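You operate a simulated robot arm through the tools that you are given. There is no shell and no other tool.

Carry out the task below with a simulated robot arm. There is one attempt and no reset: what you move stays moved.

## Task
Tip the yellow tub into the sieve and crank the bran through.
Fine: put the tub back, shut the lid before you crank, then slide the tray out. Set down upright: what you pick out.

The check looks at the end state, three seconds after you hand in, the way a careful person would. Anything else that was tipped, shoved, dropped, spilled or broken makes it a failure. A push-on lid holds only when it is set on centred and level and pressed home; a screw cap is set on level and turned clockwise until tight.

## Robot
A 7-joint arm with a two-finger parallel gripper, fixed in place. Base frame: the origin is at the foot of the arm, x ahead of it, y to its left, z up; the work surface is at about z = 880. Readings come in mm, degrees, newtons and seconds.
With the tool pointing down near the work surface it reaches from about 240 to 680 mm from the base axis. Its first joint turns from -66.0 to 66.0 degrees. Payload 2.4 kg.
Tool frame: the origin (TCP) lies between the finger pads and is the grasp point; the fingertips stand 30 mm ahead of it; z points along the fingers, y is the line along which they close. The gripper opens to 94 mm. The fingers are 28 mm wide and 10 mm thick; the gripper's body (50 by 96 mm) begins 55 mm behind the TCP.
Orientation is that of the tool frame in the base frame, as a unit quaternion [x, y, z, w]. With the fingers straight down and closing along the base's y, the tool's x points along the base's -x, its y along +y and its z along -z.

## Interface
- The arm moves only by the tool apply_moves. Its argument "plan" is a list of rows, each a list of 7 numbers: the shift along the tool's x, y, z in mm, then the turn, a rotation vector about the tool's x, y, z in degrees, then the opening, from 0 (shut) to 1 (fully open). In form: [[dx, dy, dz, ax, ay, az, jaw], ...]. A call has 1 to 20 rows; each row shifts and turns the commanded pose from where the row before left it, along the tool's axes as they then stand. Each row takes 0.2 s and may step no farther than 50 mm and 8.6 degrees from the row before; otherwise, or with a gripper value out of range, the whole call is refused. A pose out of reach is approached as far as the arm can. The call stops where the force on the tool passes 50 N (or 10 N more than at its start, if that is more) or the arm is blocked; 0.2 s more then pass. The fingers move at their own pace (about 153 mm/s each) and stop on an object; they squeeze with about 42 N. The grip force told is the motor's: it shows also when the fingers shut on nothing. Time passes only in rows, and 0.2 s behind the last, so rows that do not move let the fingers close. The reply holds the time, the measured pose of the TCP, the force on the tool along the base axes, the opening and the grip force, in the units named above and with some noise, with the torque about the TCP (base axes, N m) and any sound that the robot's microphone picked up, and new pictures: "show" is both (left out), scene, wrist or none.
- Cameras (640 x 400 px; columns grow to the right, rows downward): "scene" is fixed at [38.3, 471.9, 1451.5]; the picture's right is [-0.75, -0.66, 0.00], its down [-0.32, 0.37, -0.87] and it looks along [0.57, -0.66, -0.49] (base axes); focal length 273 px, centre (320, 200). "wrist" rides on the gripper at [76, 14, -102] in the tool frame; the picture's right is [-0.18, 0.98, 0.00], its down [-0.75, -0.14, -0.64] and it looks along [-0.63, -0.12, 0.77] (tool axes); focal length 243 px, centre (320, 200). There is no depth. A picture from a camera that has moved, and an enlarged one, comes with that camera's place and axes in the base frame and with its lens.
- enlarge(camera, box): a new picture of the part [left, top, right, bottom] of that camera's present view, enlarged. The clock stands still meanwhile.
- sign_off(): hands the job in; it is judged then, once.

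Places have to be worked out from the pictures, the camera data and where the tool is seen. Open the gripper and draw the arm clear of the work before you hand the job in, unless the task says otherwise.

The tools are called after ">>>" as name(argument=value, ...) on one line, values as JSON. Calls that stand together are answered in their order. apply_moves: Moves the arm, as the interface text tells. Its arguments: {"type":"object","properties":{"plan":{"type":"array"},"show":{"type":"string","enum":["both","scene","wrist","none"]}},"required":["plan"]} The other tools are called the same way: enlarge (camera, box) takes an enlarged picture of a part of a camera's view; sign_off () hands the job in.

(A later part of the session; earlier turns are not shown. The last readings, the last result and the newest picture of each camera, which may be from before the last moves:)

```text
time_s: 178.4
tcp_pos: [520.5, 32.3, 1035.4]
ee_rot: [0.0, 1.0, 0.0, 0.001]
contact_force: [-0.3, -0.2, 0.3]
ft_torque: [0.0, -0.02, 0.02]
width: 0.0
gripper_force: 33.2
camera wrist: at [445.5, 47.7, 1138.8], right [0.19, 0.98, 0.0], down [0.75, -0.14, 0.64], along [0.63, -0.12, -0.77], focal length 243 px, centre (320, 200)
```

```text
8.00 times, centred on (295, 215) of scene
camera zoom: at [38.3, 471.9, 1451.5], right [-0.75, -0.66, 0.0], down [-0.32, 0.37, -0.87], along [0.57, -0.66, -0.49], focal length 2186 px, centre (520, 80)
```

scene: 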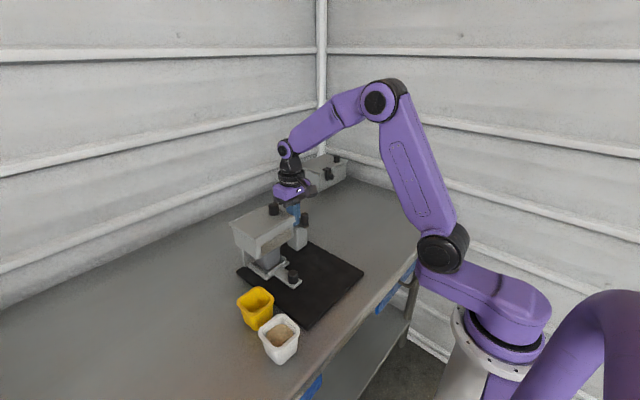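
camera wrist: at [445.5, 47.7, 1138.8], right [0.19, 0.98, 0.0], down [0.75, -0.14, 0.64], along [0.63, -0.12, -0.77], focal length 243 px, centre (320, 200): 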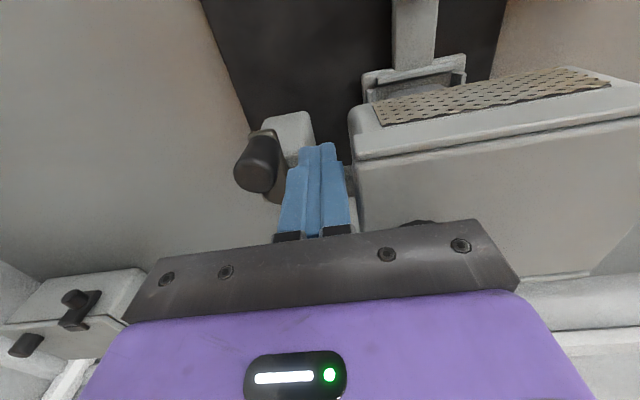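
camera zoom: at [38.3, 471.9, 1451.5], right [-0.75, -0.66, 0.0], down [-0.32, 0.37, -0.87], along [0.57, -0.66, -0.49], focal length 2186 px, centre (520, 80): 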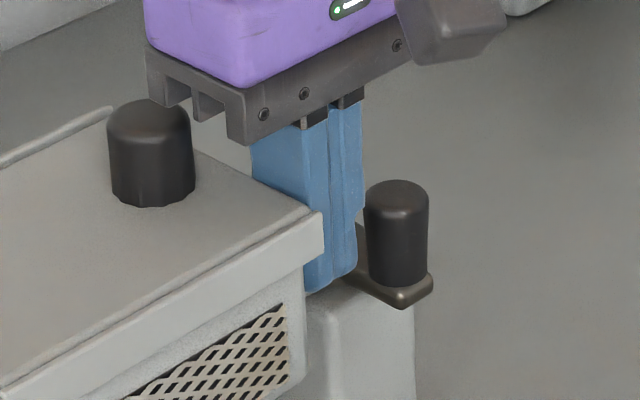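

The fingers sit between hopper and handle without contact. I push -y gently (counter-clockwise) and read the force.

>>> apply_moves(plan=[[0, -8, 0, 0, 0, 0, 0], [0, -5, 0, 0, 0, 0, 0], [0, -3, 0, 0, 0, 0, 0], [0, -2, 0, 0, 0, 0, 0]], show="none")

>>> enlarge(camera="scene", box=[280, 205, 320, 230])

```text
time_s: 179.4
tcp_pos: [521.0, 14.2, 1035.8]
ee_rot: [0.001, 1.0, -0.001, 0.0]
contact_force: [0.0, 0.9, 0.3]
ft_torque: [0.03, 0.03, 0.0]
width: 0.1
gripper_force: 33.3
```

```text
16.00 times, centred on (300, 218) of scene
camera zoom: at [38.3, 471.9, 1451.5], right [-0.75, -0.66, 0.0], down [-0.32, 0.37, -0.87], along [0.57, -0.66, -0.49], focal length 4372 px, centre (640, -80)
```

zoom: 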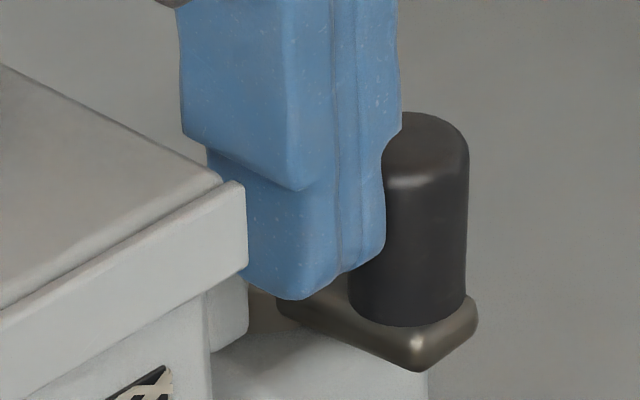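

Counter-clockwise turns freely (0.9 N), so the clockwise block is likely the end of travel. I turn it counter-clockwise half a revolution and check that the machine stays put.

>>> apply_moves(plan=[[-2.3, -1.7, 2, 0, 0, 0, 0], [4.8, -10.79, 0, 0, 0, 0, 0], [0.82, -11.78, 0, 0, 0, 0, 0], [-3.26, -11.35, 0, 0, 0, 0, 0], [-6.94, -9.55, 0, 0, 0, 0, 0], [-9.79, -6.6, 0, 0, 0, 0, 0], [-11.46, -2.86, 0, 0, 0, 0, 0], [-11.75, 1.23, 0, 0, 0, 0, 0], [-10.61, 5.18, 0, 0, 0, 0, 0], [-8.2, 8.5, 0, 0, 0, 0, 0]], show="none")

>>> enlarge(camera="scene", box=[245, 190, 325, 270])

>>> enlarge(camera="wrist", box=[180, 0, 440, 240])

```text
time_s: 181.6
tcp_pos: [580.1, -23.9, 1033.4]
ee_rot: [0.0, 1.0, -0.001, 0.0]
contact_force: [0.1, 0.1, 0.0]
ft_torque: [0.03, 0.0, 0.0]
width: 0.0
gripper_force: 33.2
```

```text
5.00 times, centred on (285, 230) of scene
camera zoom: at [38.3, 471.9, 1451.5], right [-0.75, -0.66, 0.0], down [-0.32, 0.37, -0.87], along [0.57, -0.66, -0.49], focal length 1366 px, centre (495, 50)
```

zoom: 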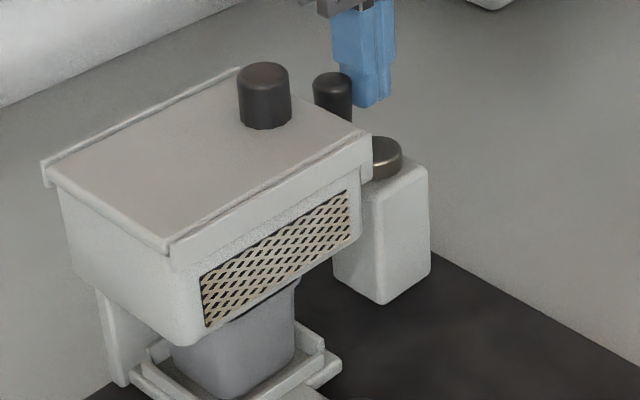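

```text
1.67 times, centred on (310, 120) of wrist
camera zoom: at [505.0, -10.2, 1136.8], right [0.19, 0.98, 0.0], down [0.75, -0.14, 0.64], along [0.63, -0.12, -0.77], focal length 404 px, centre (337, 333)
```

zoom: 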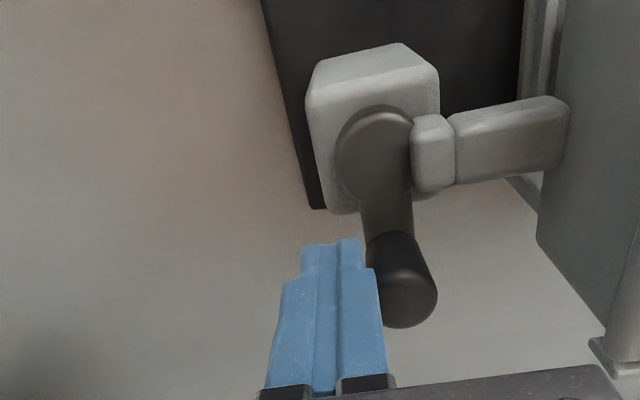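

Half a turn counter-clockwise works with no load and no shift. I complete the turn.

>>> apply_moves(plan=[[-4.8, 10.79, 0, 0, 0, 0, 0], [-0.82, 11.78, 0, 0, 0, 0, 0], [3.26, 11.35, 0, 0, 0, 0, 0], [6.94, 9.55, 0, 0, 0, 0, 0], [9.79, 6.6, 0, 0, 0, 0, 0], [11.46, 2.86, 0, 0, 0, 0, 0], [11.75, -1.23, 0, 0, 0, 0, 0], [10.61, -5.18, 0, 0, 0, 0, 0], [8.2, -8.5, 0, 0, 0, 0, 0]], show="none")

>>> enlarge(camera="scene", box=[245, 190, 325, 270])

```text
time_s: 183.6
tcp_pos: [522.8, 13.4, 1034.0]
ee_rot: [0.001, 1.0, 0.0, 0.0]
contact_force: [0.2, 0.0, 1.3]
ft_torque: [-0.01, -0.01, -0.02]
width: 0.0
gripper_force: 33.1
```

```text
5.00 times, centred on (285, 230) of scene
camera zoom: at [38.3, 471.9, 1451.5], right [-0.75, -0.66, 0.0], down [-0.32, 0.37, -0.87], along [0.57, -0.66, -0.49], focal length 1366 px, centre (495, 50)
```

zoom: 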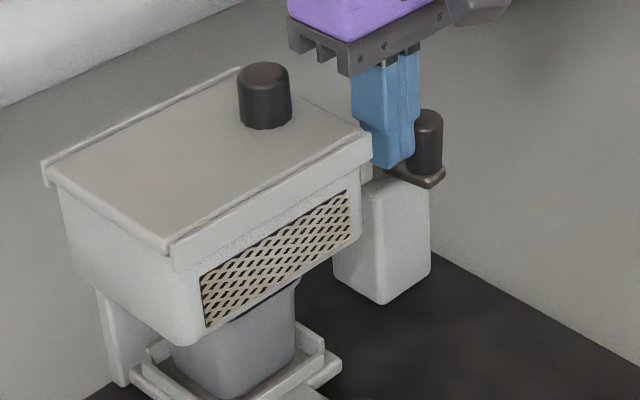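

Turning back a full revolution worked. To see if the clockwise block was only a jam that reversing clears, I move the fingers to the other side of the handle and turn clockwise again.

>>> apply_moves(plan=[[0, 4, -5, 0, 0, 0, 0], [0, 0, -45, 0, 0, 0, 0], [0, -31, 0, 0, 0, 0, 0], [0, -32, 0, 0, 0, 0, 0], [0, 0, 30, 0, 0, 0, 0], [0, 0, 20, 0, 0, 0, 0], [-1, 12, 0, 0, 0, 0, 0], [-0.9, 5, 0, 0, 0, 0, 0], [5.54, 10.43, 0, 0, 0, 0, 0], [1.64, 11.7, 0, 0, 0, 0, 0], [-2.46, 11.55, 0, 0, 0, 0, 0], [-6.26, 10.01, 0, 0, 0, 0, 0]], show="none")

>>> enlarge(camera="scene", box=[245, 190, 325, 270])

```text
time_s: 186.2
tcp_pos: [527.1, 16.4, 1033.6]
ee_rot: [0.0, 1.0, 0.001, -0.001]
contact_force: [0.5, -0.4, -0.4]
ft_torque: [-0.02, 0.01, 0.01]
width: 0.0
gripper_force: 32.8
```

```text
5.00 times, centred on (285, 230) of scene
camera zoom: at [38.3, 471.9, 1451.5], right [-0.75, -0.66, 0.0], down [-0.32, 0.37, -0.87], along [0.57, -0.66, -0.49], focal length 1366 px, centre (495, 50)
```

zoom: 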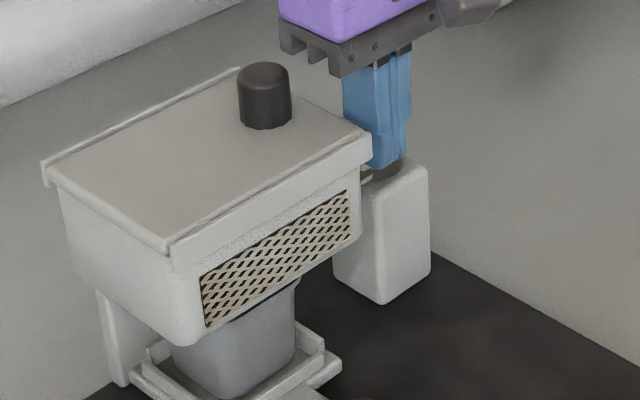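

Clockwise motion is free through here. I continue round to just before the angle where it blocked.

>>> apply_moves(plan=[[-9.31, 7.27, 0, 0, 0, 0, 0], [-11.23, 3.65, 0, 0, 0, 0, 0], [-11.8, -0.41, 0, 0, 0, 0, 0], [-10.95, -4.42, 0, 0, 0, 0, 0], [-8.78, -7.9, 0, 0, 0, 0, 0], [-5.54, -10.43, 0, 0, 0, 0, 0], [-1.64, -11.7, 0, 0, 0, 0, 0], [2.46, -11.55, 0, 0, 0, 0, 0], [6.26, -10.01, 0, 0, 0, 0, 0], [9.31, -7.27, 0, 0, 0, 0, 0], [11.23, -3.65, 0, 0, 0, 0, 0], [11.8, 0.41, 0, 0, 0, 0, 0]], show="none")

>>> apply_moves(plan=[[5.5, 2.2, 0, 0, 0, 0, 0], [5.5, 2.2, 0, 0, 0, 0, 0]], show="none")

>>> enlarge(camera="scene", box=[280, 200, 320, 230])

```text
time_s: 188.8
tcp_pos: [545.9, -42.3, 1034.7]
ee_rot: [0.0, 1.0, 0.0, 0.0]
contact_force: [1.0, -0.2, 1.1]
ft_torque: [0.02, -0.02, -0.01]
width: 0.0
gripper_force: 33.1
```

```text
time_s: 189.4
tcp_pos: [534.5, -38.5, 1032.5]
ee_rot: [0.0, 1.0, 0.0, 0.0]
contact_force: [0.6, -0.9, -0.8]
ft_torque: [-0.01, 0.01, 0.0]
width: 0.3
gripper_force: 32.5
```

```text
13.33 times, centred on (300, 215) of scene
camera zoom: at [38.3, 471.9, 1451.5], right [-0.75, -0.66, 0.0], down [-0.32, 0.37, -0.87], along [0.57, -0.66, -0.49], focal length 3643 px, centre (587, 0)
```

zoom: 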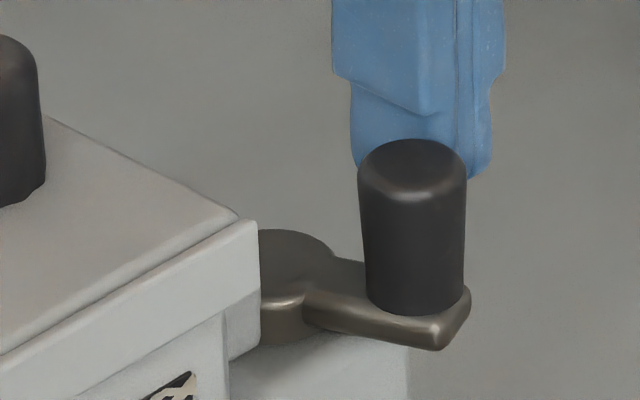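

The handle is now about 30° before the blocking angle. I creep forward in small steps reading the force.

>>> apply_moves(plan=[[4.5, 5, 0, 0, 0, 0, 0], [4, 4.5, 0, 0, 0, 0, 0]], show="none")

>>> apply_moves(plan=[[2, 3, 0, 0, 0, 0, 0], [1, 2.5, 0, 0, 0, 0, 0]], show="none")

>>> enlarge(camera="scene", box=[280, 200, 320, 230])

```text
time_s: 190.0
tcp_pos: [525.5, -27.3, 1033.4]
ee_rot: [0.001, 1.0, 0.0, -0.001]
contact_force: [0.0, -1.0, -0.1]
ft_torque: [-0.03, 0.0, -0.02]
width: 0.0
gripper_force: 32.8
```

```text
time_s: 190.6
tcp_pos: [523.5, -25.4, 1033.1]
ee_rot: [0.001, 1.0, -0.001, 0.001]
contact_force: [0.4, -11.3, 2.5]
ft_torque: [-0.1, 0.01, 0.05]
width: 0.0
gripper_force: 33.2
```

```text
13.33 times, centred on (300, 215) of scene
camera zoom: at [38.3, 471.6, 1451.6], right [-0.75, -0.66, 0.0], down [-0.32, 0.37, -0.87], along [0.57, -0.66, -0.49], focal length 3643 px, centre (587, 0)
```

zoom: 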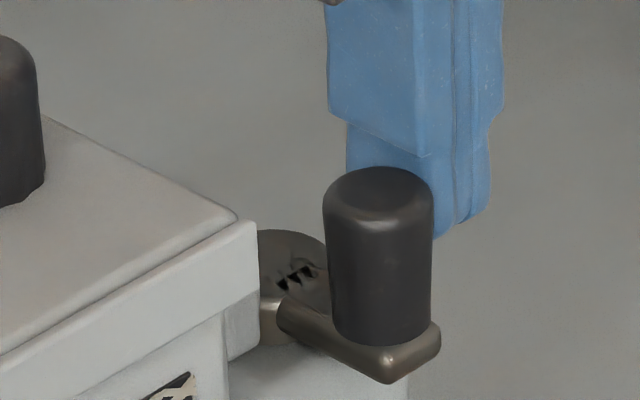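

It stops at exactly the same angle (11 N), so it is the end of travel in that direction. I back off, cross to the other side, and turn counter-clockwise for several turns instead.

>>> apply_moves(plan=[[0, -6, 0, 0, 0, 0, 0], [0, -4, -5, 0, 0, 0, 0], [0, 0, -45, 0, 0, 0, 0], [1, 33, 0, 0, 0, 0, 0], [1.5, 34, 0, 0, 0, 0, 0], [0, 0, 28, 0, 0, 0, 0], [0, 0, 22, 0, 0, 0, 0], [-10.5, -10, 0, 0, 0, 0, 0], [8.2, -8.5, 0, 0, 0, 0, 0], [4.8, -10.79, 0, 0, 0, 0, 0], [0.82, -11.78, 0, 0, 0, 0, 0], [-3.26, -11.35, 0, 0, 0, 0, 0], [-6.94, -9.55, 0, 0, 0, 0, 0]], show="none")

>>> enlarge(camera="scene", box=[245, 190, 325, 270])

```text
time_s: 193.4
tcp_pos: [527.5, -27.6, 1034.0]
ee_rot: [0.001, 1.0, 0.0, 0.0]
contact_force: [-1.4, -0.4, 1.7]
ft_torque: [-0.07, 0.02, -0.02]
width: 0.0
gripper_force: 33.3
```

```text
5.00 times, centred on (285, 230) of scene
camera zoom: at [38.3, 471.9, 1451.5], right [-0.75, -0.66, 0.0], down [-0.32, 0.37, -0.87], along [0.57, -0.66, -0.49], focal length 1366 px, centre (495, 50)
```

zoom: 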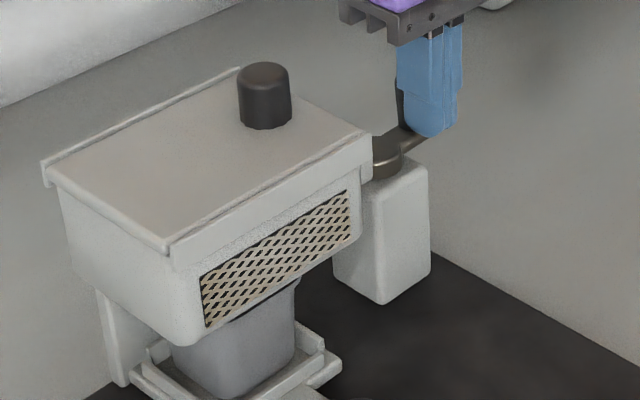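

Turning freely counter-clockwise. I complete this turn (trimming 3 mm in y) and check.

>>> apply_moves(plan=[[-9.79, -9.6, 0, 0, 0, 0, 0], [-11.46, -2.86, 0, 0, 0, 0, 0], [-11.75, 1.23, 0, 0, 0, 0, 0], [-10.61, 5.18, 0, 0, 0, 0, 0], [-8.2, 8.5, 0, 0, 0, 0, 0], [-4.8, 10.79, 0, 0, 0, 0, 0], [-0.82, 11.78, 0, 0, 0, 0, 0], [3.26, 11.35, 0, 0, 0, 0, 0], [6.94, 9.55, 0, 0, 0, 0, 0], [9.79, 6.6, 0, 0, 0, 0, 0], [11.46, 2.86, 0, 0, 0, 0, 0], [11.75, -1.23, 0, 0, 0, 0, 0], [10.61, -5.18, 0, 0, 0, 0, 0], [8.2, -8.5, 0, 0, 0, 0, 0], [4.8, -10.79, 0, 0, 0, 0, 0], [0.82, -11.78, 0, 0, 0, 0, 0], [-3.26, -11.35, 0, 0, 0, 0, 0], [-6.94, -9.55, 0, 0, 0, 0, 0]], show="none")

>>> enlarge(camera="scene", box=[245, 190, 325, 270])

```text
time_s: 197.2
tcp_pos: [527.6, -30.6, 1033.2]
ee_rot: [0.001, 1.0, 0.001, 0.0]
contact_force: [-1.4, 0.4, -0.5]
ft_torque: [0.05, 0.05, 0.02]
width: 0.0
gripper_force: 33.0
```

```text
5.00 times, centred on (285, 230) of scene
camera zoom: at [38.3, 471.9, 1451.5], right [-0.75, -0.66, 0.0], down [-0.32, 0.37, -0.87], along [0.57, -0.66, -0.49], focal length 1366 px, centre (495, 50)
```

zoom: 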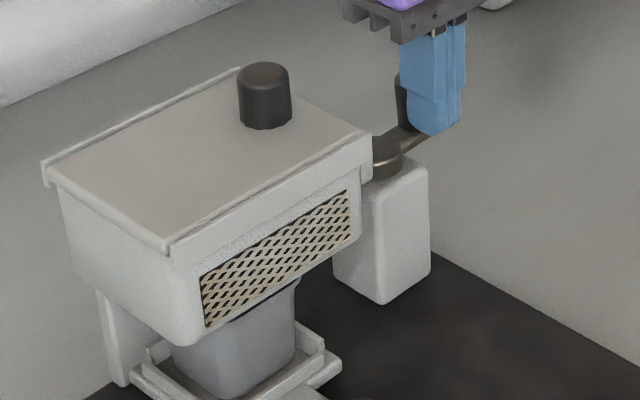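

No load, no shift. Two more counter-clockwise turns, checking each.

>>> apply_moves(plan=[[-9.79, -6.6, 0, 0, 0, 0, 0], [-11.46, -2.86, 0, 0, 0, 0, 0], [-11.75, 1.23, 0, 0, 0, 0, 0], [-10.61, 5.18, 0, 0, 0, 0, 0], [-8.2, 8.5, 0, 0, 0, 0, 0], [-4.8, 10.79, 0, 0, 0, 0, 0], [-0.82, 11.78, 0, 0, 0, 0, 0], [3.26, 11.35, 0, 0, 0, 0, 0], [6.94, 9.55, 0, 0, 0, 0, 0], [9.79, 6.6, 0, 0, 0, 0, 0], [11.46, 2.86, 0, 0, 0, 0, 0], [11.75, -1.23, 0, 0, 0, 0, 0], [10.61, -5.18, 0, 0, 0, 0, 0], [8.2, -8.5, 0, 0, 0, 0, 0], [4.8, -10.79, 0, 0, 0, 0, 0], [0.82, -11.78, 0, 0, 0, 0, 0], [-3.26, -11.35, 0, 0, 0, 0, 0], [-6.94, -9.55, 0, 0, 0, 0, 0]], show="none")

>>> enlarge(camera="scene", box=[245, 190, 325, 270])

```text
time_s: 201.0
tcp_pos: [526.7, -31.5, 1032.2]
ee_rot: [0.0, 1.0, 0.0, 0.0]
contact_force: [-2.1, 0.0, -0.6]
ft_torque: [-0.01, 0.05, -0.01]
width: 0.0
gripper_force: 33.1
```

```text
5.00 times, centred on (285, 230) of scene
camera zoom: at [38.3, 471.9, 1451.5], right [-0.75, -0.66, 0.0], down [-0.32, 0.37, -0.87], along [0.57, -0.66, -0.49], focal length 1366 px, centre (495, 50)
```

zoom: 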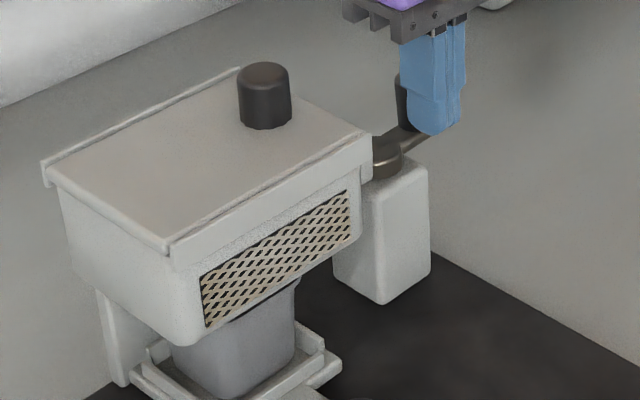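

>>> apply_moves(plan=[[-9.79, -6.6, 0, 0, 0, 0, 0], [-11.46, -2.86, 0, 0, 0, 0, 0], [-11.75, 1.23, 0, 0, 0, 0, 0], [-10.61, 5.18, 0, 0, 0, 0, 0], [-8.2, 8.5, 0, 0, 0, 0, 0], [-4.8, 10.79, 0, 0, 0, 0, 0], [-0.82, 11.78, 0, 0, 0, 0, 0], [3.26, 11.35, 0, 0, 0, 0, 0], [6.94, 9.55, 0, 0, 0, 0, 0], [9.79, 6.6, 0, 0, 0, 0, 0], [11.46, 2.86, 0, 0, 0, 0, 0], [11.75, -1.23, 0, 0, 0, 0, 0], [10.61, -5.18, 0, 0, 0, 0, 0], [8.2, -8.5, 0, 0, 0, 0, 0], [4.8, -10.79, 0, 0, 0, 0, 0], [0.82, -11.78, 0, 0, 0, 0, 0]], show="none")

>>> enlarge(camera="scene", box=[245, 190, 325, 270])

```text
time_s: 204.4
tcp_pos: [516.4, -11.0, 1034.7]
ee_rot: [0.001, 1.0, -0.001, 0.0]
contact_force: [-1.0, 1.3, -1.4]
ft_torque: [0.03, 0.0, 0.01]
width: 0.0
gripper_force: 33.1
```

```text
5.00 times, centred on (285, 230) of scene
camera zoom: at [38.3, 472.0, 1451.5], right [-0.75, -0.66, 0.0], down [-0.32, 0.37, -0.87], along [0.57, -0.66, -0.49], focal length 1366 px, centre (495, 50)
```

zoom: 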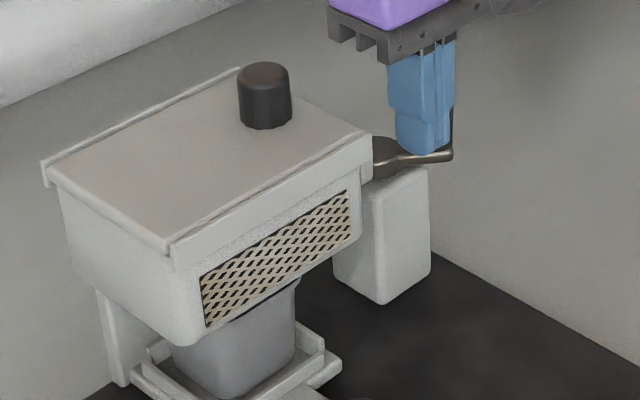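

No shift. Now I peek into the hopper again: up, over to the lid knob, and slide it open with the loose cage.

>>> apply_moves(plan=[[0, 3, -10, 0, 0, 0, 0], [0, 0, -45, 0, 0, 0, 0], [0, 0, -45, 0, 0, 0, 0.3], [-11, 30, -10, 0, 0, 0, 0.55], [-11, 30, 0, 0, 0, 0, 0.55], [-11, 27, 0, 0, 0, 0, 0.55], [0, 0, 30, 0, 0, 0, 0.55], [0, 0, 0, 0, 0, 0, 0.55]], show="wrist")

>>> enlarge(camera="wrist", box=[220, 50, 420, 230])

```text
time_s: 206.2
tcp_pos: [551.3, 81.5, 1113.4]
ee_rot: [0.002, 1.0, -0.001, 0.0]
contact_force: [-0.6, -0.4, 0.2]
ft_torque: [-0.01, -0.01, -0.02]
width: 51.6
gripper_force: 0.0
camera wrist: at [476.0, 96.3, 1216.4], right [0.19, 0.98, 0.0], down [0.75, -0.14, 0.64], along [0.63, -0.12, -0.77], focal length 243 px, centre (320, 200)
```

wrist: 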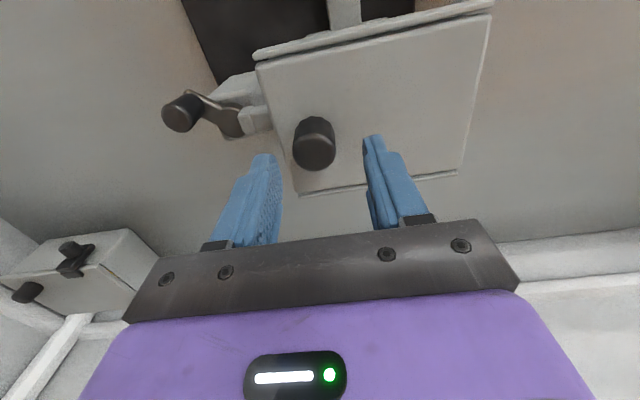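

```text
2.22 times, centred on (320, 140) of wrist
camera zoom: at [476.0, 96.3, 1216.4], right [0.19, 0.98, 0.0], down [0.75, -0.14, 0.64], along [0.63, -0.12, -0.77], focal length 539 px, centre (320, 333)
```

zoom: 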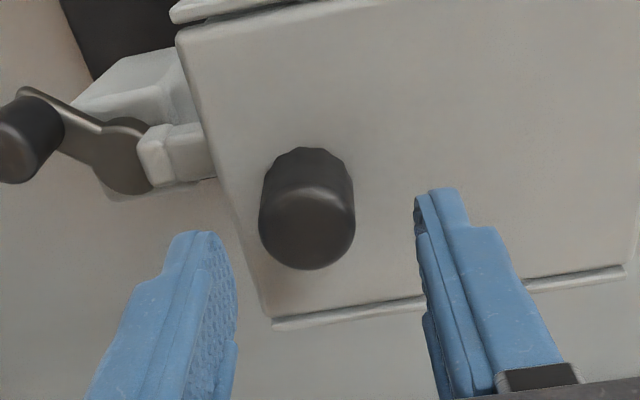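

>>> apply_moves(plan=[[2.5, -2, 10, 0, 0, 0, 0.55], [0, 0, 12, 0, 0, 0, 0.55], [0, 0, 0, 0, 0, 0, 0.36], [0, 0, 0, 0, 0, 0, 0.36], [0, 6, 0, 0, 0, 0, 0.36], [0, 8, 0, 0, 0, 0, 0.36], [0, 8, 0, 0, 0, 0, 0.36], [0, 8, 0, 0, 0, 0, 0.36], [0, 8, 0, 0, 0, 0, 0.36], [0, 8, 0, 0, 0, 0, 0.36], [0, 6, 0, 0, 0, 0, 0.36], [0, 0, 0, 0, 0, 0, 0.36]], show="wrist")

>>> enlarge(camera="wrist", box=[120, 0, 340, 240])

>>> enlarge(camera="scene", box=[225, 190, 325, 270])

```text
time_s: 208.8
tcp_pos: [549.1, 130.8, 1092.0]
ee_rot: [0.001, 1.0, 0.0, 0.001]
contact_force: [0.4, -0.5, 0.1]
ft_torque: [0.0, 0.02, -0.01]
width: 34.3
gripper_force: 0.5
camera wrist: at [472.9, 145.7, 1194.6], right [0.19, 0.98, 0.0], down [0.75, -0.14, 0.64], along [0.63, -0.12, -0.77], focal length 243 px, centre (320, 200)
```

wrist: 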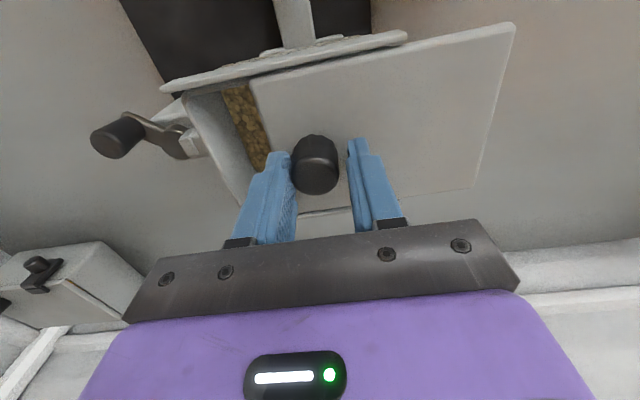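

```text
1.67 times, centred on (230, 120) of wrist
camera zoom: at [472.9, 145.7, 1194.6], right [0.19, 0.98, 0.0], down [0.75, -0.14, 0.64], along [0.63, -0.12, -0.77], focal length 404 px, centre (470, 333)
```

zoom: 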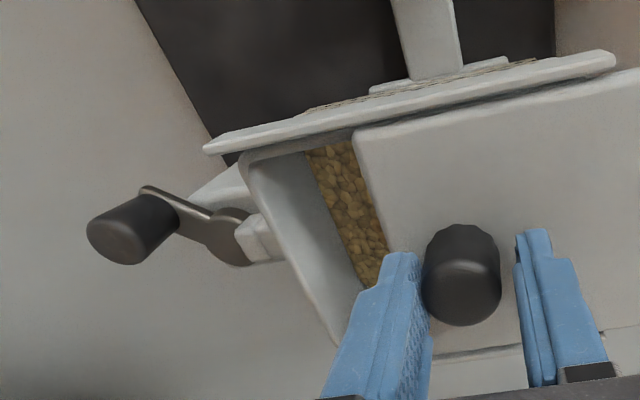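

```text
5.00 times, centred on (275, 230) of scene
camera zoom: at [38.3, 471.9, 1451.5], right [-0.75, -0.66, 0.0], down [-0.32, 0.37, -0.87], along [0.57, -0.66, -0.49], focal length 1366 px, centre (545, 50)
```

zoom: 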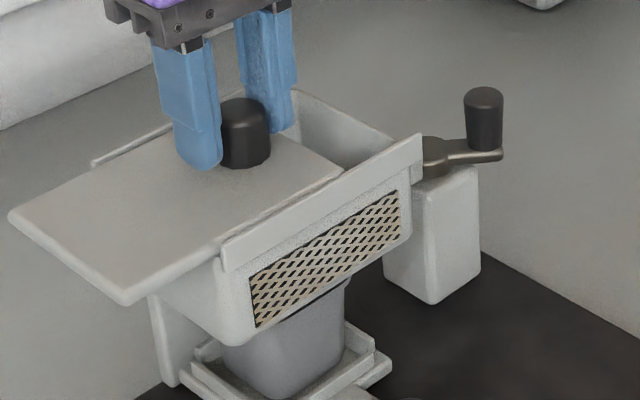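

Bran is still there at the same level, so reverse turning does not sift, and forward turning is jammed at one point. That fits a foreign object hidden in the bran that must be picked out. I open the lid fully and inspect the bran closely.

>>> apply_moves(plan=[[0, 8, 0, 0, 0, 0, 0.36], [0, 8, 0, 0, 0, 0, 0.36], [0, 8, 0, 0, 0, 0, 0.36], [0, 8, 0, 0, 0, 0, 0.36], [0, 8, 0, 0, 0, 0, 0.36], [0, 8, 0, 0, 0, 0, 0.36], [0, 4, 0, 0, 0, 0, 0.36], [0, 0, 0, 0, 0, 0, 0.36]], show="none")

>>> enlarge(camera="scene", box=[225, 190, 325, 270])

```text
time_s: 210.6
tcp_pos: [547.7, 182.6, 1091.6]
ee_rot: [0.0, 1.0, -0.001, -0.001]
contact_force: [0.2, -0.4, -1.1]
ft_torque: [-0.02, -0.02, 0.0]
width: 33.8
gripper_force: 0.2
```

```text
5.00 times, centred on (275, 230) of scene
camera zoom: at [38.3, 471.9, 1451.5], right [-0.75, -0.66, 0.0], down [-0.32, 0.37, -0.87], along [0.57, -0.66, -0.49], focal length 1366 px, centre (545, 50)
```

zoom: 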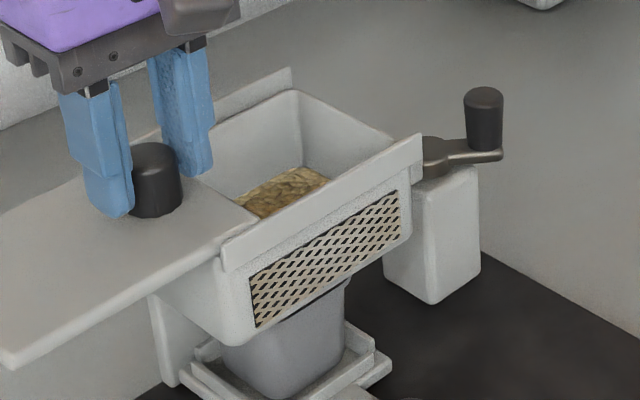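

>>> apply_moves(plan=[[0, -2, 0, 0, 0, 0, 0.5], [0, 0, -20, 0, 0, 0, 0.6], [0, 0, -35, 0, 0, 0, 0.3], [-14, -40, 0, 0, 0, 0, 0], [-14, -40, 0, 0, 0, 0, 0], [0, 0, 25, 0, 0, 0, 0], [0, 0, 0, 0, 0, 0, 0]], show="wrist")

>>> enlarge(camera="wrist", box=[240, 0, 420, 140])

>>> enlarge(camera="wrist", box=[250, 20, 330, 130])

>>> enlarge(camera="wrist", box=[320, 20, 400, 130])

```text
time_s: 212.2
tcp_pos: [574.3, 100.4, 1119.7]
ee_rot: [0.001, 1.0, 0.0, 0.0]
contact_force: [-0.6, -0.4, -0.5]
ft_torque: [0.02, -0.04, -0.04]
width: 0.0
gripper_force: 33.1
camera wrist: at [499.5, 115.7, 1224.0], right [0.19, 0.98, 0.0], down [0.75, -0.14, 0.64], along [0.63, -0.12, -0.77], focal length 243 px, centre (320, 200)
```

wrist: 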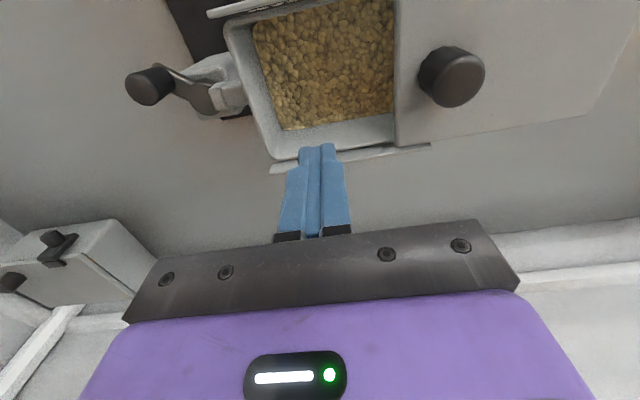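

```text
2.86 times, centred on (330, 70) of wrist
camera zoom: at [499.5, 115.7, 1224.0], right [0.19, 0.98, 0.0], down [0.75, -0.14, 0.64], along [0.63, -0.12, -0.77], focal length 693 px, centre (291, 571)
```

zoom: 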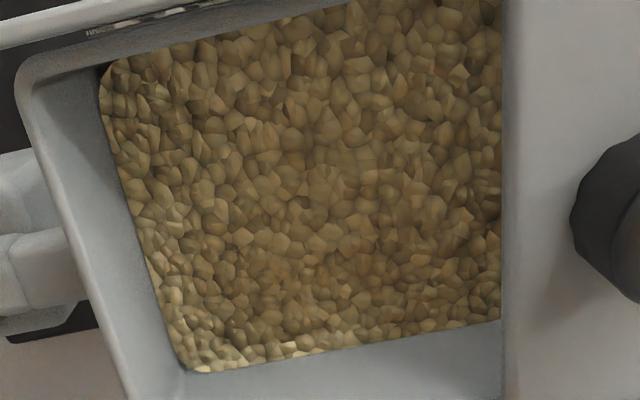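

```text
3.64 times, centred on (290, 75) of wrist
camera zoom: at [499.5, 115.7, 1224.0], right [0.19, 0.98, 0.0], down [0.75, -0.14, 0.64], along [0.63, -0.12, -0.77], focal length 882 px, centre (429, 654)
```

zoom: 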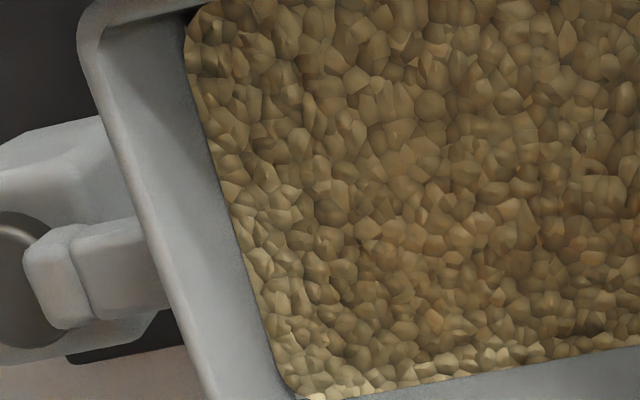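

```text
3.64 times, centred on (360, 75) of wrist
camera zoom: at [499.5, 115.7, 1224.0], right [0.19, 0.98, 0.0], down [0.75, -0.14, 0.64], along [0.63, -0.12, -0.77], focal length 882 px, centre (174, 654)
```

zoom: 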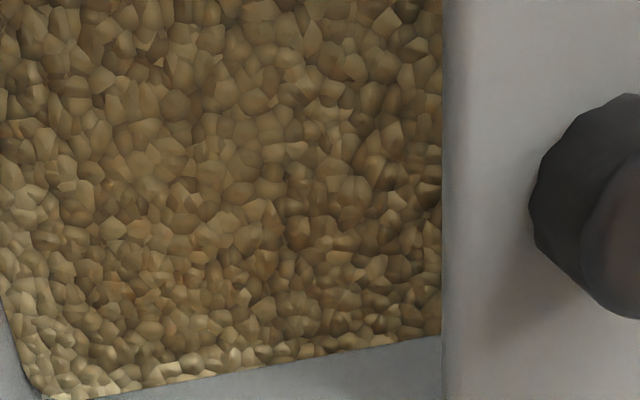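

No object is visible from these viewpoints, but they all look over the front wall, so a strip along the inside of that wall stays hidden. I raise, roll the camera to the -y side, and look along that wall from inside.

>>> apply_moves(plan=[[0, 0, -40, 0, 0, 0, 0], [0, 0, 0, 0, 0, -8.5, 0], [0, 0, 0, 0, 0, -8.5, 0], [0, 0, 0, 0, 0, -8.5, 0], [0, 0, 0, 0, 0, -8.5, 0], [0, 0, 0, 0, 0, -8.5, 0], [0, 0, 0, 0, 0, -8.5, 0], [0, 0, 0, 0, 0, -8.5, 0], [0, 0, 0, 0, 0, -8.5, 0], [0, 0, 0, 0, 0, -8.5, 0], [0, 0, 0, 0, 0, -8.5, 0], [0, 0, 0, 0, 0, -5, 0], [-10, 15, 20, 0, 0, 0, 0], [0, 0, 20, 0, 0, 0, 0], [0, 0, 0, 0, 0, 0, 0]], show="wrist")

>>> enlarge(camera="wrist", box=[220, 0, 420, 150])

```text
time_s: 215.4
tcp_pos: [559.9, 108.7, 1121.0]
ee_rot: [-0.706, 0.708, 0.0, 0.001]
contact_force: [-0.4, -0.4, -0.4]
ft_torque: [0.03, -0.02, -0.01]
width: 0.0
gripper_force: 33.2
camera wrist: at [546.8, 34.7, 1223.7], right [-0.98, 0.19, 0.0], down [0.14, 0.75, 0.64], along [0.12, 0.63, -0.77], focal length 243 px, centre (320, 200)
```

wrist: 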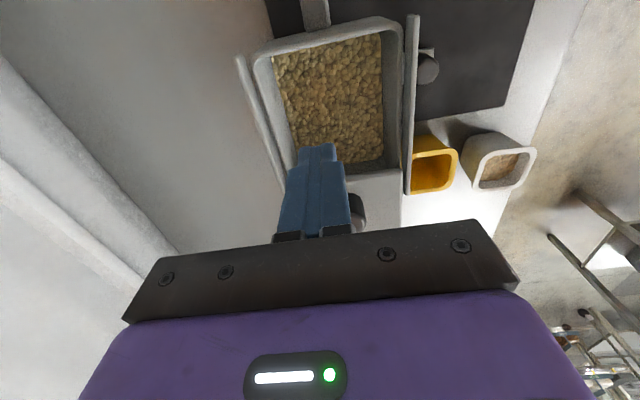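

```text
2.67 times, centred on (320, 75) of wrist
camera zoom: at [546.8, 34.7, 1223.7], right [-0.98, 0.19, 0.0], down [0.14, 0.75, 0.64], along [0.12, 0.63, -0.77], focal length 647 px, centre (320, 533)
```

zoom: 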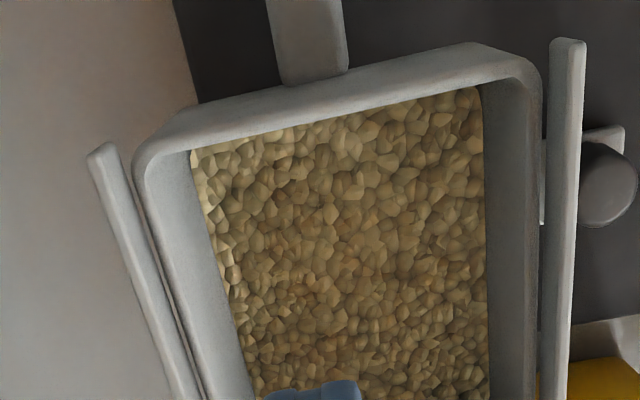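

There is no object anywhere on the bran. Looking back, the lid may have been about 1 mm short of its stop during the second cranking session, which could have stopped the sifting. I'll shut it firmly this time, pushing the knob from the +y side with closed fingers.

>>> apply_moves(plan=[[0, 0, -20, 0, 0, 0, 0], [-35, 4, 0, 0, 0, 0, 0], [-35, 4, 0, 0, 0, 0, 0], [-36, 3, 0, 0, 0, 0, 0], [0, 0, 25, 0, 0, 0, 0], [0, 0, 22, 0, 0, 0, 0], [0, 0, 0, 0, 0, 0, 0]], show="both")

>>> enlarge(camera="scene", box=[205, 180, 325, 280])

```text
time_s: 217.0
tcp_pos: [551.1, 217.0, 1094.0]
ee_rot: [-0.707, 0.708, 0.0, 0.0]
contact_force: [0.6, 0.0, 0.5]
ft_torque: [-0.01, 0.01, -0.04]
width: 0.0
gripper_force: 33.2
camera wrist: at [537.0, 141.4, 1197.6], right [-0.98, 0.19, 0.0], down [0.14, 0.75, 0.64], along [0.12, 0.63, -0.77], focal length 243 px, centre (320, 200)
```

scene: 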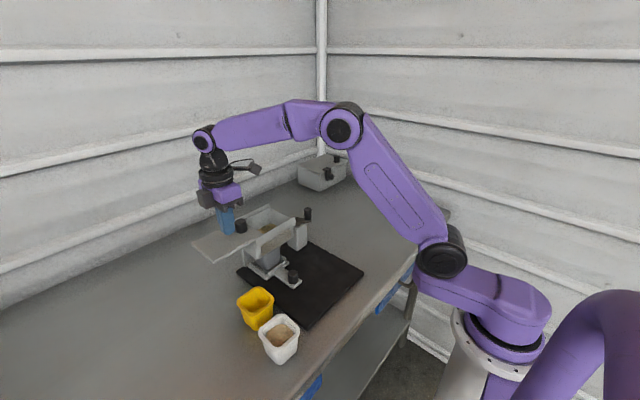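
wrist: 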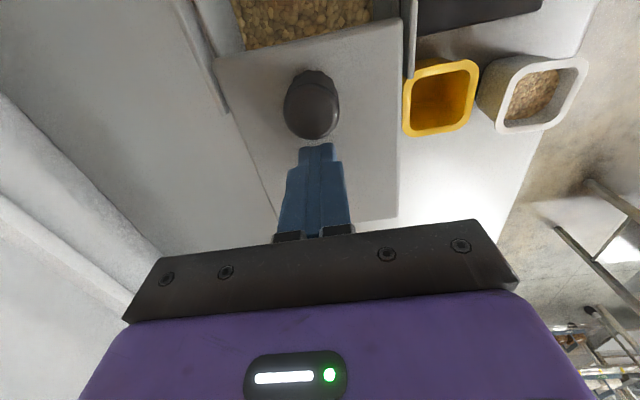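

```text
4.00 times, centred on (265, 230) of scene
camera zoom: at [38.3, 471.9, 1451.5], right [-0.75, -0.66, 0.0], down [-0.32, 0.37, -0.87], along [0.57, -0.66, -0.49], focal length 1093 px, centre (540, 80)
```

zoom: 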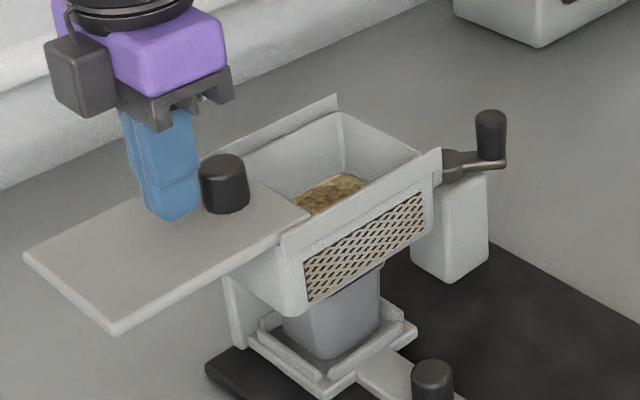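

Fingers are behind the knob. I push the lid closed, slowing at the end and pressing lightly against the stop.

>>> apply_moves(plan=[[8, 0, 0, 0, 0, 0, 0], [8, 0, 0, 0, 0, 0, 0], [8, 0, 0, 0, 0, 0, 0], [8, 0, 0, 0, 0, 0, 0], [8, 0, 0, 0, 0, 0, 0], [8, 0, 0, 0, 0, 0, 0], [8, 0, 0, 0, 0, 0, 0], [8, 0, 0, 0, 0, 0, 0], [8, 0, 0, 0, 0, 0, 0], [8, 0, 0, 0, 0, 0, 0], [8, 0, 0, 0, 0, 0, 0], [6, 0, 0, 0, 0, 0, 0], [5, 0, 0, 0, 0, 0, 0], [0, 0, 0, 0, 0, 0, 0]], show="none")

>>> apply_moves(plan=[[3, 0, 0, 0, 0, 0, 0], [2, 0, 0, 0, 0, 0, 0], [1.5, 0, 0, 0, 0, 0, 0], [0, 0, 0, 0, 0, 0, 0]], show="none")

>>> enlarge(camera="scene", box=[235, 220, 275, 245])

```text
time_s: 220.0
tcp_pos: [550.2, 116.7, 1093.9]
ee_rot: [-0.707, 0.707, -0.001, 0.0]
contact_force: [-0.3, -0.3, 1.1]
ft_torque: [0.03, -0.01, 0.03]
width: 0.3
gripper_force: 33.3
```

```text
time_s: 221.0
tcp_pos: [550.0, 111.1, 1093.5]
ee_rot: [-0.707, 0.708, 0.0, 0.0]
contact_force: [0.1, 0.1, -0.7]
ft_torque: [0.03, -0.02, -0.03]
width: 0.1
gripper_force: 33.2
```

```text
16.00 times, centred on (255, 232) of scene
camera zoom: at [38.3, 471.9, 1451.5], right [-0.75, -0.66, 0.0], down [-0.32, 0.37, -0.87], along [0.57, -0.66, -0.49], focal length 4372 px, centre (1360, -320)
```

zoom: 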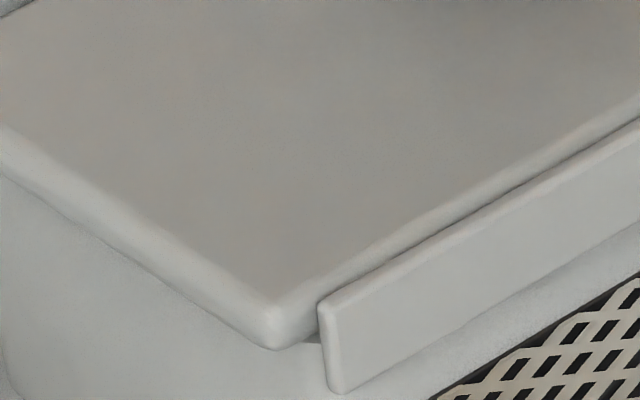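

>>> apply_moves(plan=[[2, 0, 0, 0, 0, 0, 0], [1.5, 0, 0, 0, 0, 0, 0], [0, 0, 0, 0, 0, 0, 0]], show="none")

>>> apply_moves(plan=[[1, 0, 0, 0, 0, 0, 0], [0, 0, 0, 0, 0, 0, 0]], show="none")

>>> enlarge(camera="scene", box=[235, 220, 275, 245])

```text
time_s: 221.8
tcp_pos: [549.5, 107.0, 1095.1]
ee_rot: [-0.706, 0.708, 0.0, 0.0]
contact_force: [-0.3, 0.4, 0.6]
ft_torque: [0.0, 0.03, 0.01]
width: 0.1
gripper_force: 33.2
```

```text
time_s: 222.4
tcp_pos: [549.7, 106.1, 1093.8]
ee_rot: [-0.706, 0.708, -0.001, 0.0]
contact_force: [-0.3, 0.1, -1.2]
ft_torque: [0.01, 0.0, 0.03]
width: 0.0
gripper_force: 33.4
```

```text
16.00 times, centred on (255, 232) of scene
camera zoom: at [38.3, 471.9, 1451.5], right [-0.75, -0.66, 0.0], down [-0.32, 0.37, -0.87], along [0.57, -0.66, -0.49], focal length 4372 px, centre (1360, -320)
```

zoom: 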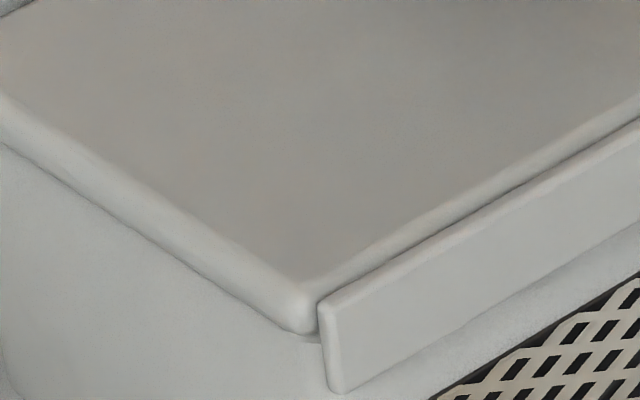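

>>> apply_moves(plan=[[1, 0, 0, 0, 0, 0, 0], [0, 0, 0, 0, 0, 0, 0]], show="none")

>>> apply_moves(plan=[[0.8, 0, 0, 0, 0, 0, 0], [0, 0, 0, 0, 0, 0, 0]], show="none")

>>> enlarge(camera="scene", box=[235, 220, 275, 245])

```text
time_s: 223.0
tcp_pos: [549.2, 106.6, 1095.1]
ee_rot: [-0.706, 0.708, 0.0, 0.0]
contact_force: [0.3, 3.1, -0.1]
ft_torque: [0.05, 0.01, 0.01]
width: 0.1
gripper_force: 32.9
```

```text
time_s: 223.6
tcp_pos: [549.7, 105.5, 1093.4]
ee_rot: [0.707, -0.707, -0.001, -0.001]
contact_force: [1.6, 6.8, -2.7]
ft_torque: [0.16, -0.07, 0.02]
width: 0.0
gripper_force: 33.2
```

```text
16.00 times, centred on (255, 232) of scene
camera zoom: at [38.4, 472.1, 1451.4], right [-0.75, -0.66, 0.0], down [-0.32, 0.37, -0.87], along [0.57, -0.66, -0.49], focal length 4372 px, centre (1360, -320)
```

zoom: 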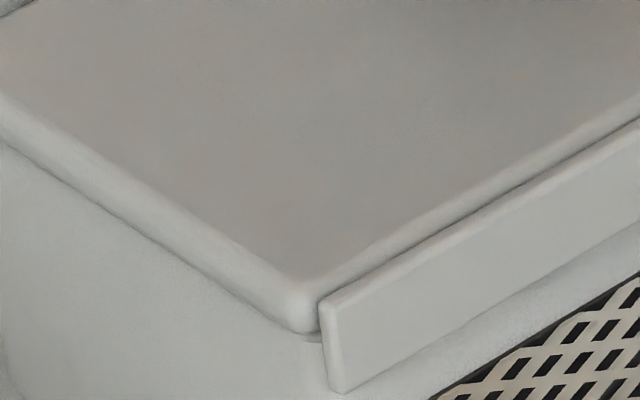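

The lid is firmly at its stop, same place as before, so it was shut all along. A more sensitive check of whether the recent turning sifted anything is the cup level, so I'll draw the tray out again and look. I roll back to the normal orientation first.

>>> apply_moves(plan=[[-2, 0, 0, 0, 0, 0, 0], [0, 0, -40, 0, 0, 0, 0], [0, 0, 0, 0, 0, 8.5, 0], [0, 0, 0, 0, 0, 8.5, 0], [0, 0, 0, 0, 0, 8.5, 0], [0, 0, 0, 0, 0, 8.5, 0], [0, 0, 0, 0, 0, 8.5, 0], [0, 0, 0, 0, 0, 8.5, 0], [0, 0, 0, 0, 0, 8.5, 0], [0, 0, 0, 0, 0, 8.5, 0], [0, 0, 0, 0, 0, 8.5, 0], [0, 0, 0, 0, 0, 8.5, 0.3], [0, 0, 0, 0, 0, 5, 0.55], [36, 4, 0, 0, 0, 0, 0.55], [36, 4, 0, 0, 0, 0, 0.55], [36, 3, 0, 0, 0, 0, 0.55], [0, 0, 45, 0, 0, 0, 0.55], [0, 0, 45, 0, 0, 0, 0.55], [0, 0, 35, 0, 0, 0, 0.55], [0, 0, 0, 0, 0, 0, 0.55]], show="wrist")

```text
time_s: 227.8
tcp_pos: [440.8, 117.4, 1010.4]
ee_rot: [0.001, 1.0, 0.0, 0.0]
contact_force: [-0.2, 0.1, 0.1]
ft_torque: [-0.03, -0.01, -0.04]
width: 51.5
gripper_force: 0.0
camera wrist: at [365.8, 132.9, 1112.4], right [0.19, 0.98, 0.0], down [0.75, -0.14, 0.64], along [0.63, -0.12, -0.77], focal length 243 px, centre (320, 200)
```

wrist: 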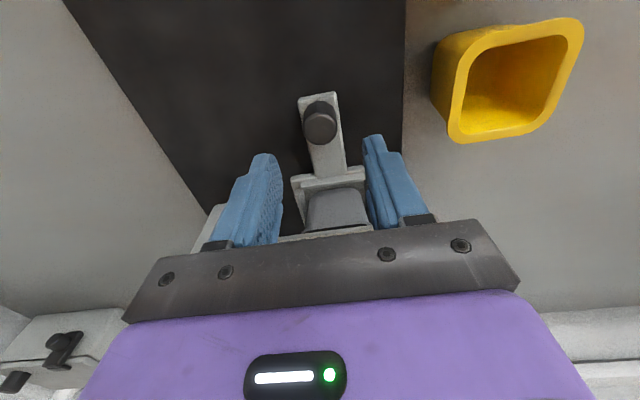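

The knob is below (≈440, 119). I grip it and draw the tray out as before.

>>> apply_moves(plan=[[1, 1.2, 25, 0, 0, 0, 0.55], [0, 0, 25, 0, 0, 0, 0.55], [0, 0, 19, 0, 0, 0, 0.55], [0, 0, 0, 0, 0, 0, 0.35], [0, 0, 0, 0, 0, 0, 0.15], [0, 0, 0, 0, 0, 0, 0.15], [3, 0, 0, 0, 0, 0, 0.15], [5, 0, 0, 0, 0, 0, 0.15], [5, -0.2, 0, 0, 0, 0, 0.15], [5, -0.1, 0, 0, 0, 0, 0.15], [5, -0.1, 0, 0, 0, 0, 0.15], [5, -0.1, 0, 0, 0, 0, 0.15], [5, 0, 0, 0, 0, 0, 0.15], [5, 0, 0, 0, 0, 0, 0.15], [0, 0, 0, 0, 0, 0, 0.15]], show="none")

>>> enlarge(camera="scene", box=[215, 190, 345, 310])

```text
time_s: 231.0
tcp_pos: [402.5, 119.8, 939.7]
ee_rot: [0.001, 1.0, 0.0, 0.001]
contact_force: [0.9, -0.1, 2.0]
ft_torque: [-0.49, 0.19, -0.02]
width: 27.3
gripper_force: 41.9
```

```text
3.33 times, centred on (280, 250) of scene
camera zoom: at [38.3, 471.9, 1451.5], right [-0.75, -0.66, 0.0], down [-0.32, 0.37, -0.87], along [0.57, -0.66, -0.49], focal length 911 px, centre (453, 33)
```

zoom: 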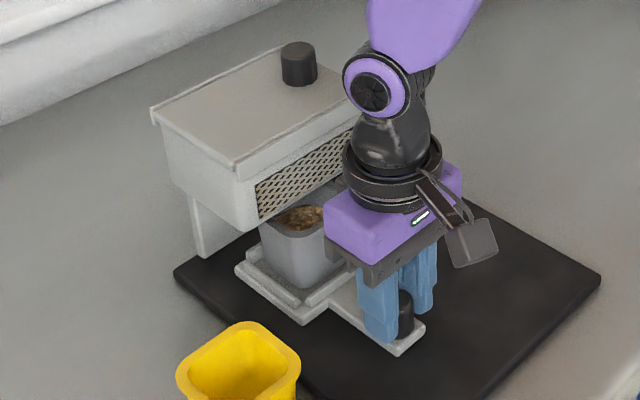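

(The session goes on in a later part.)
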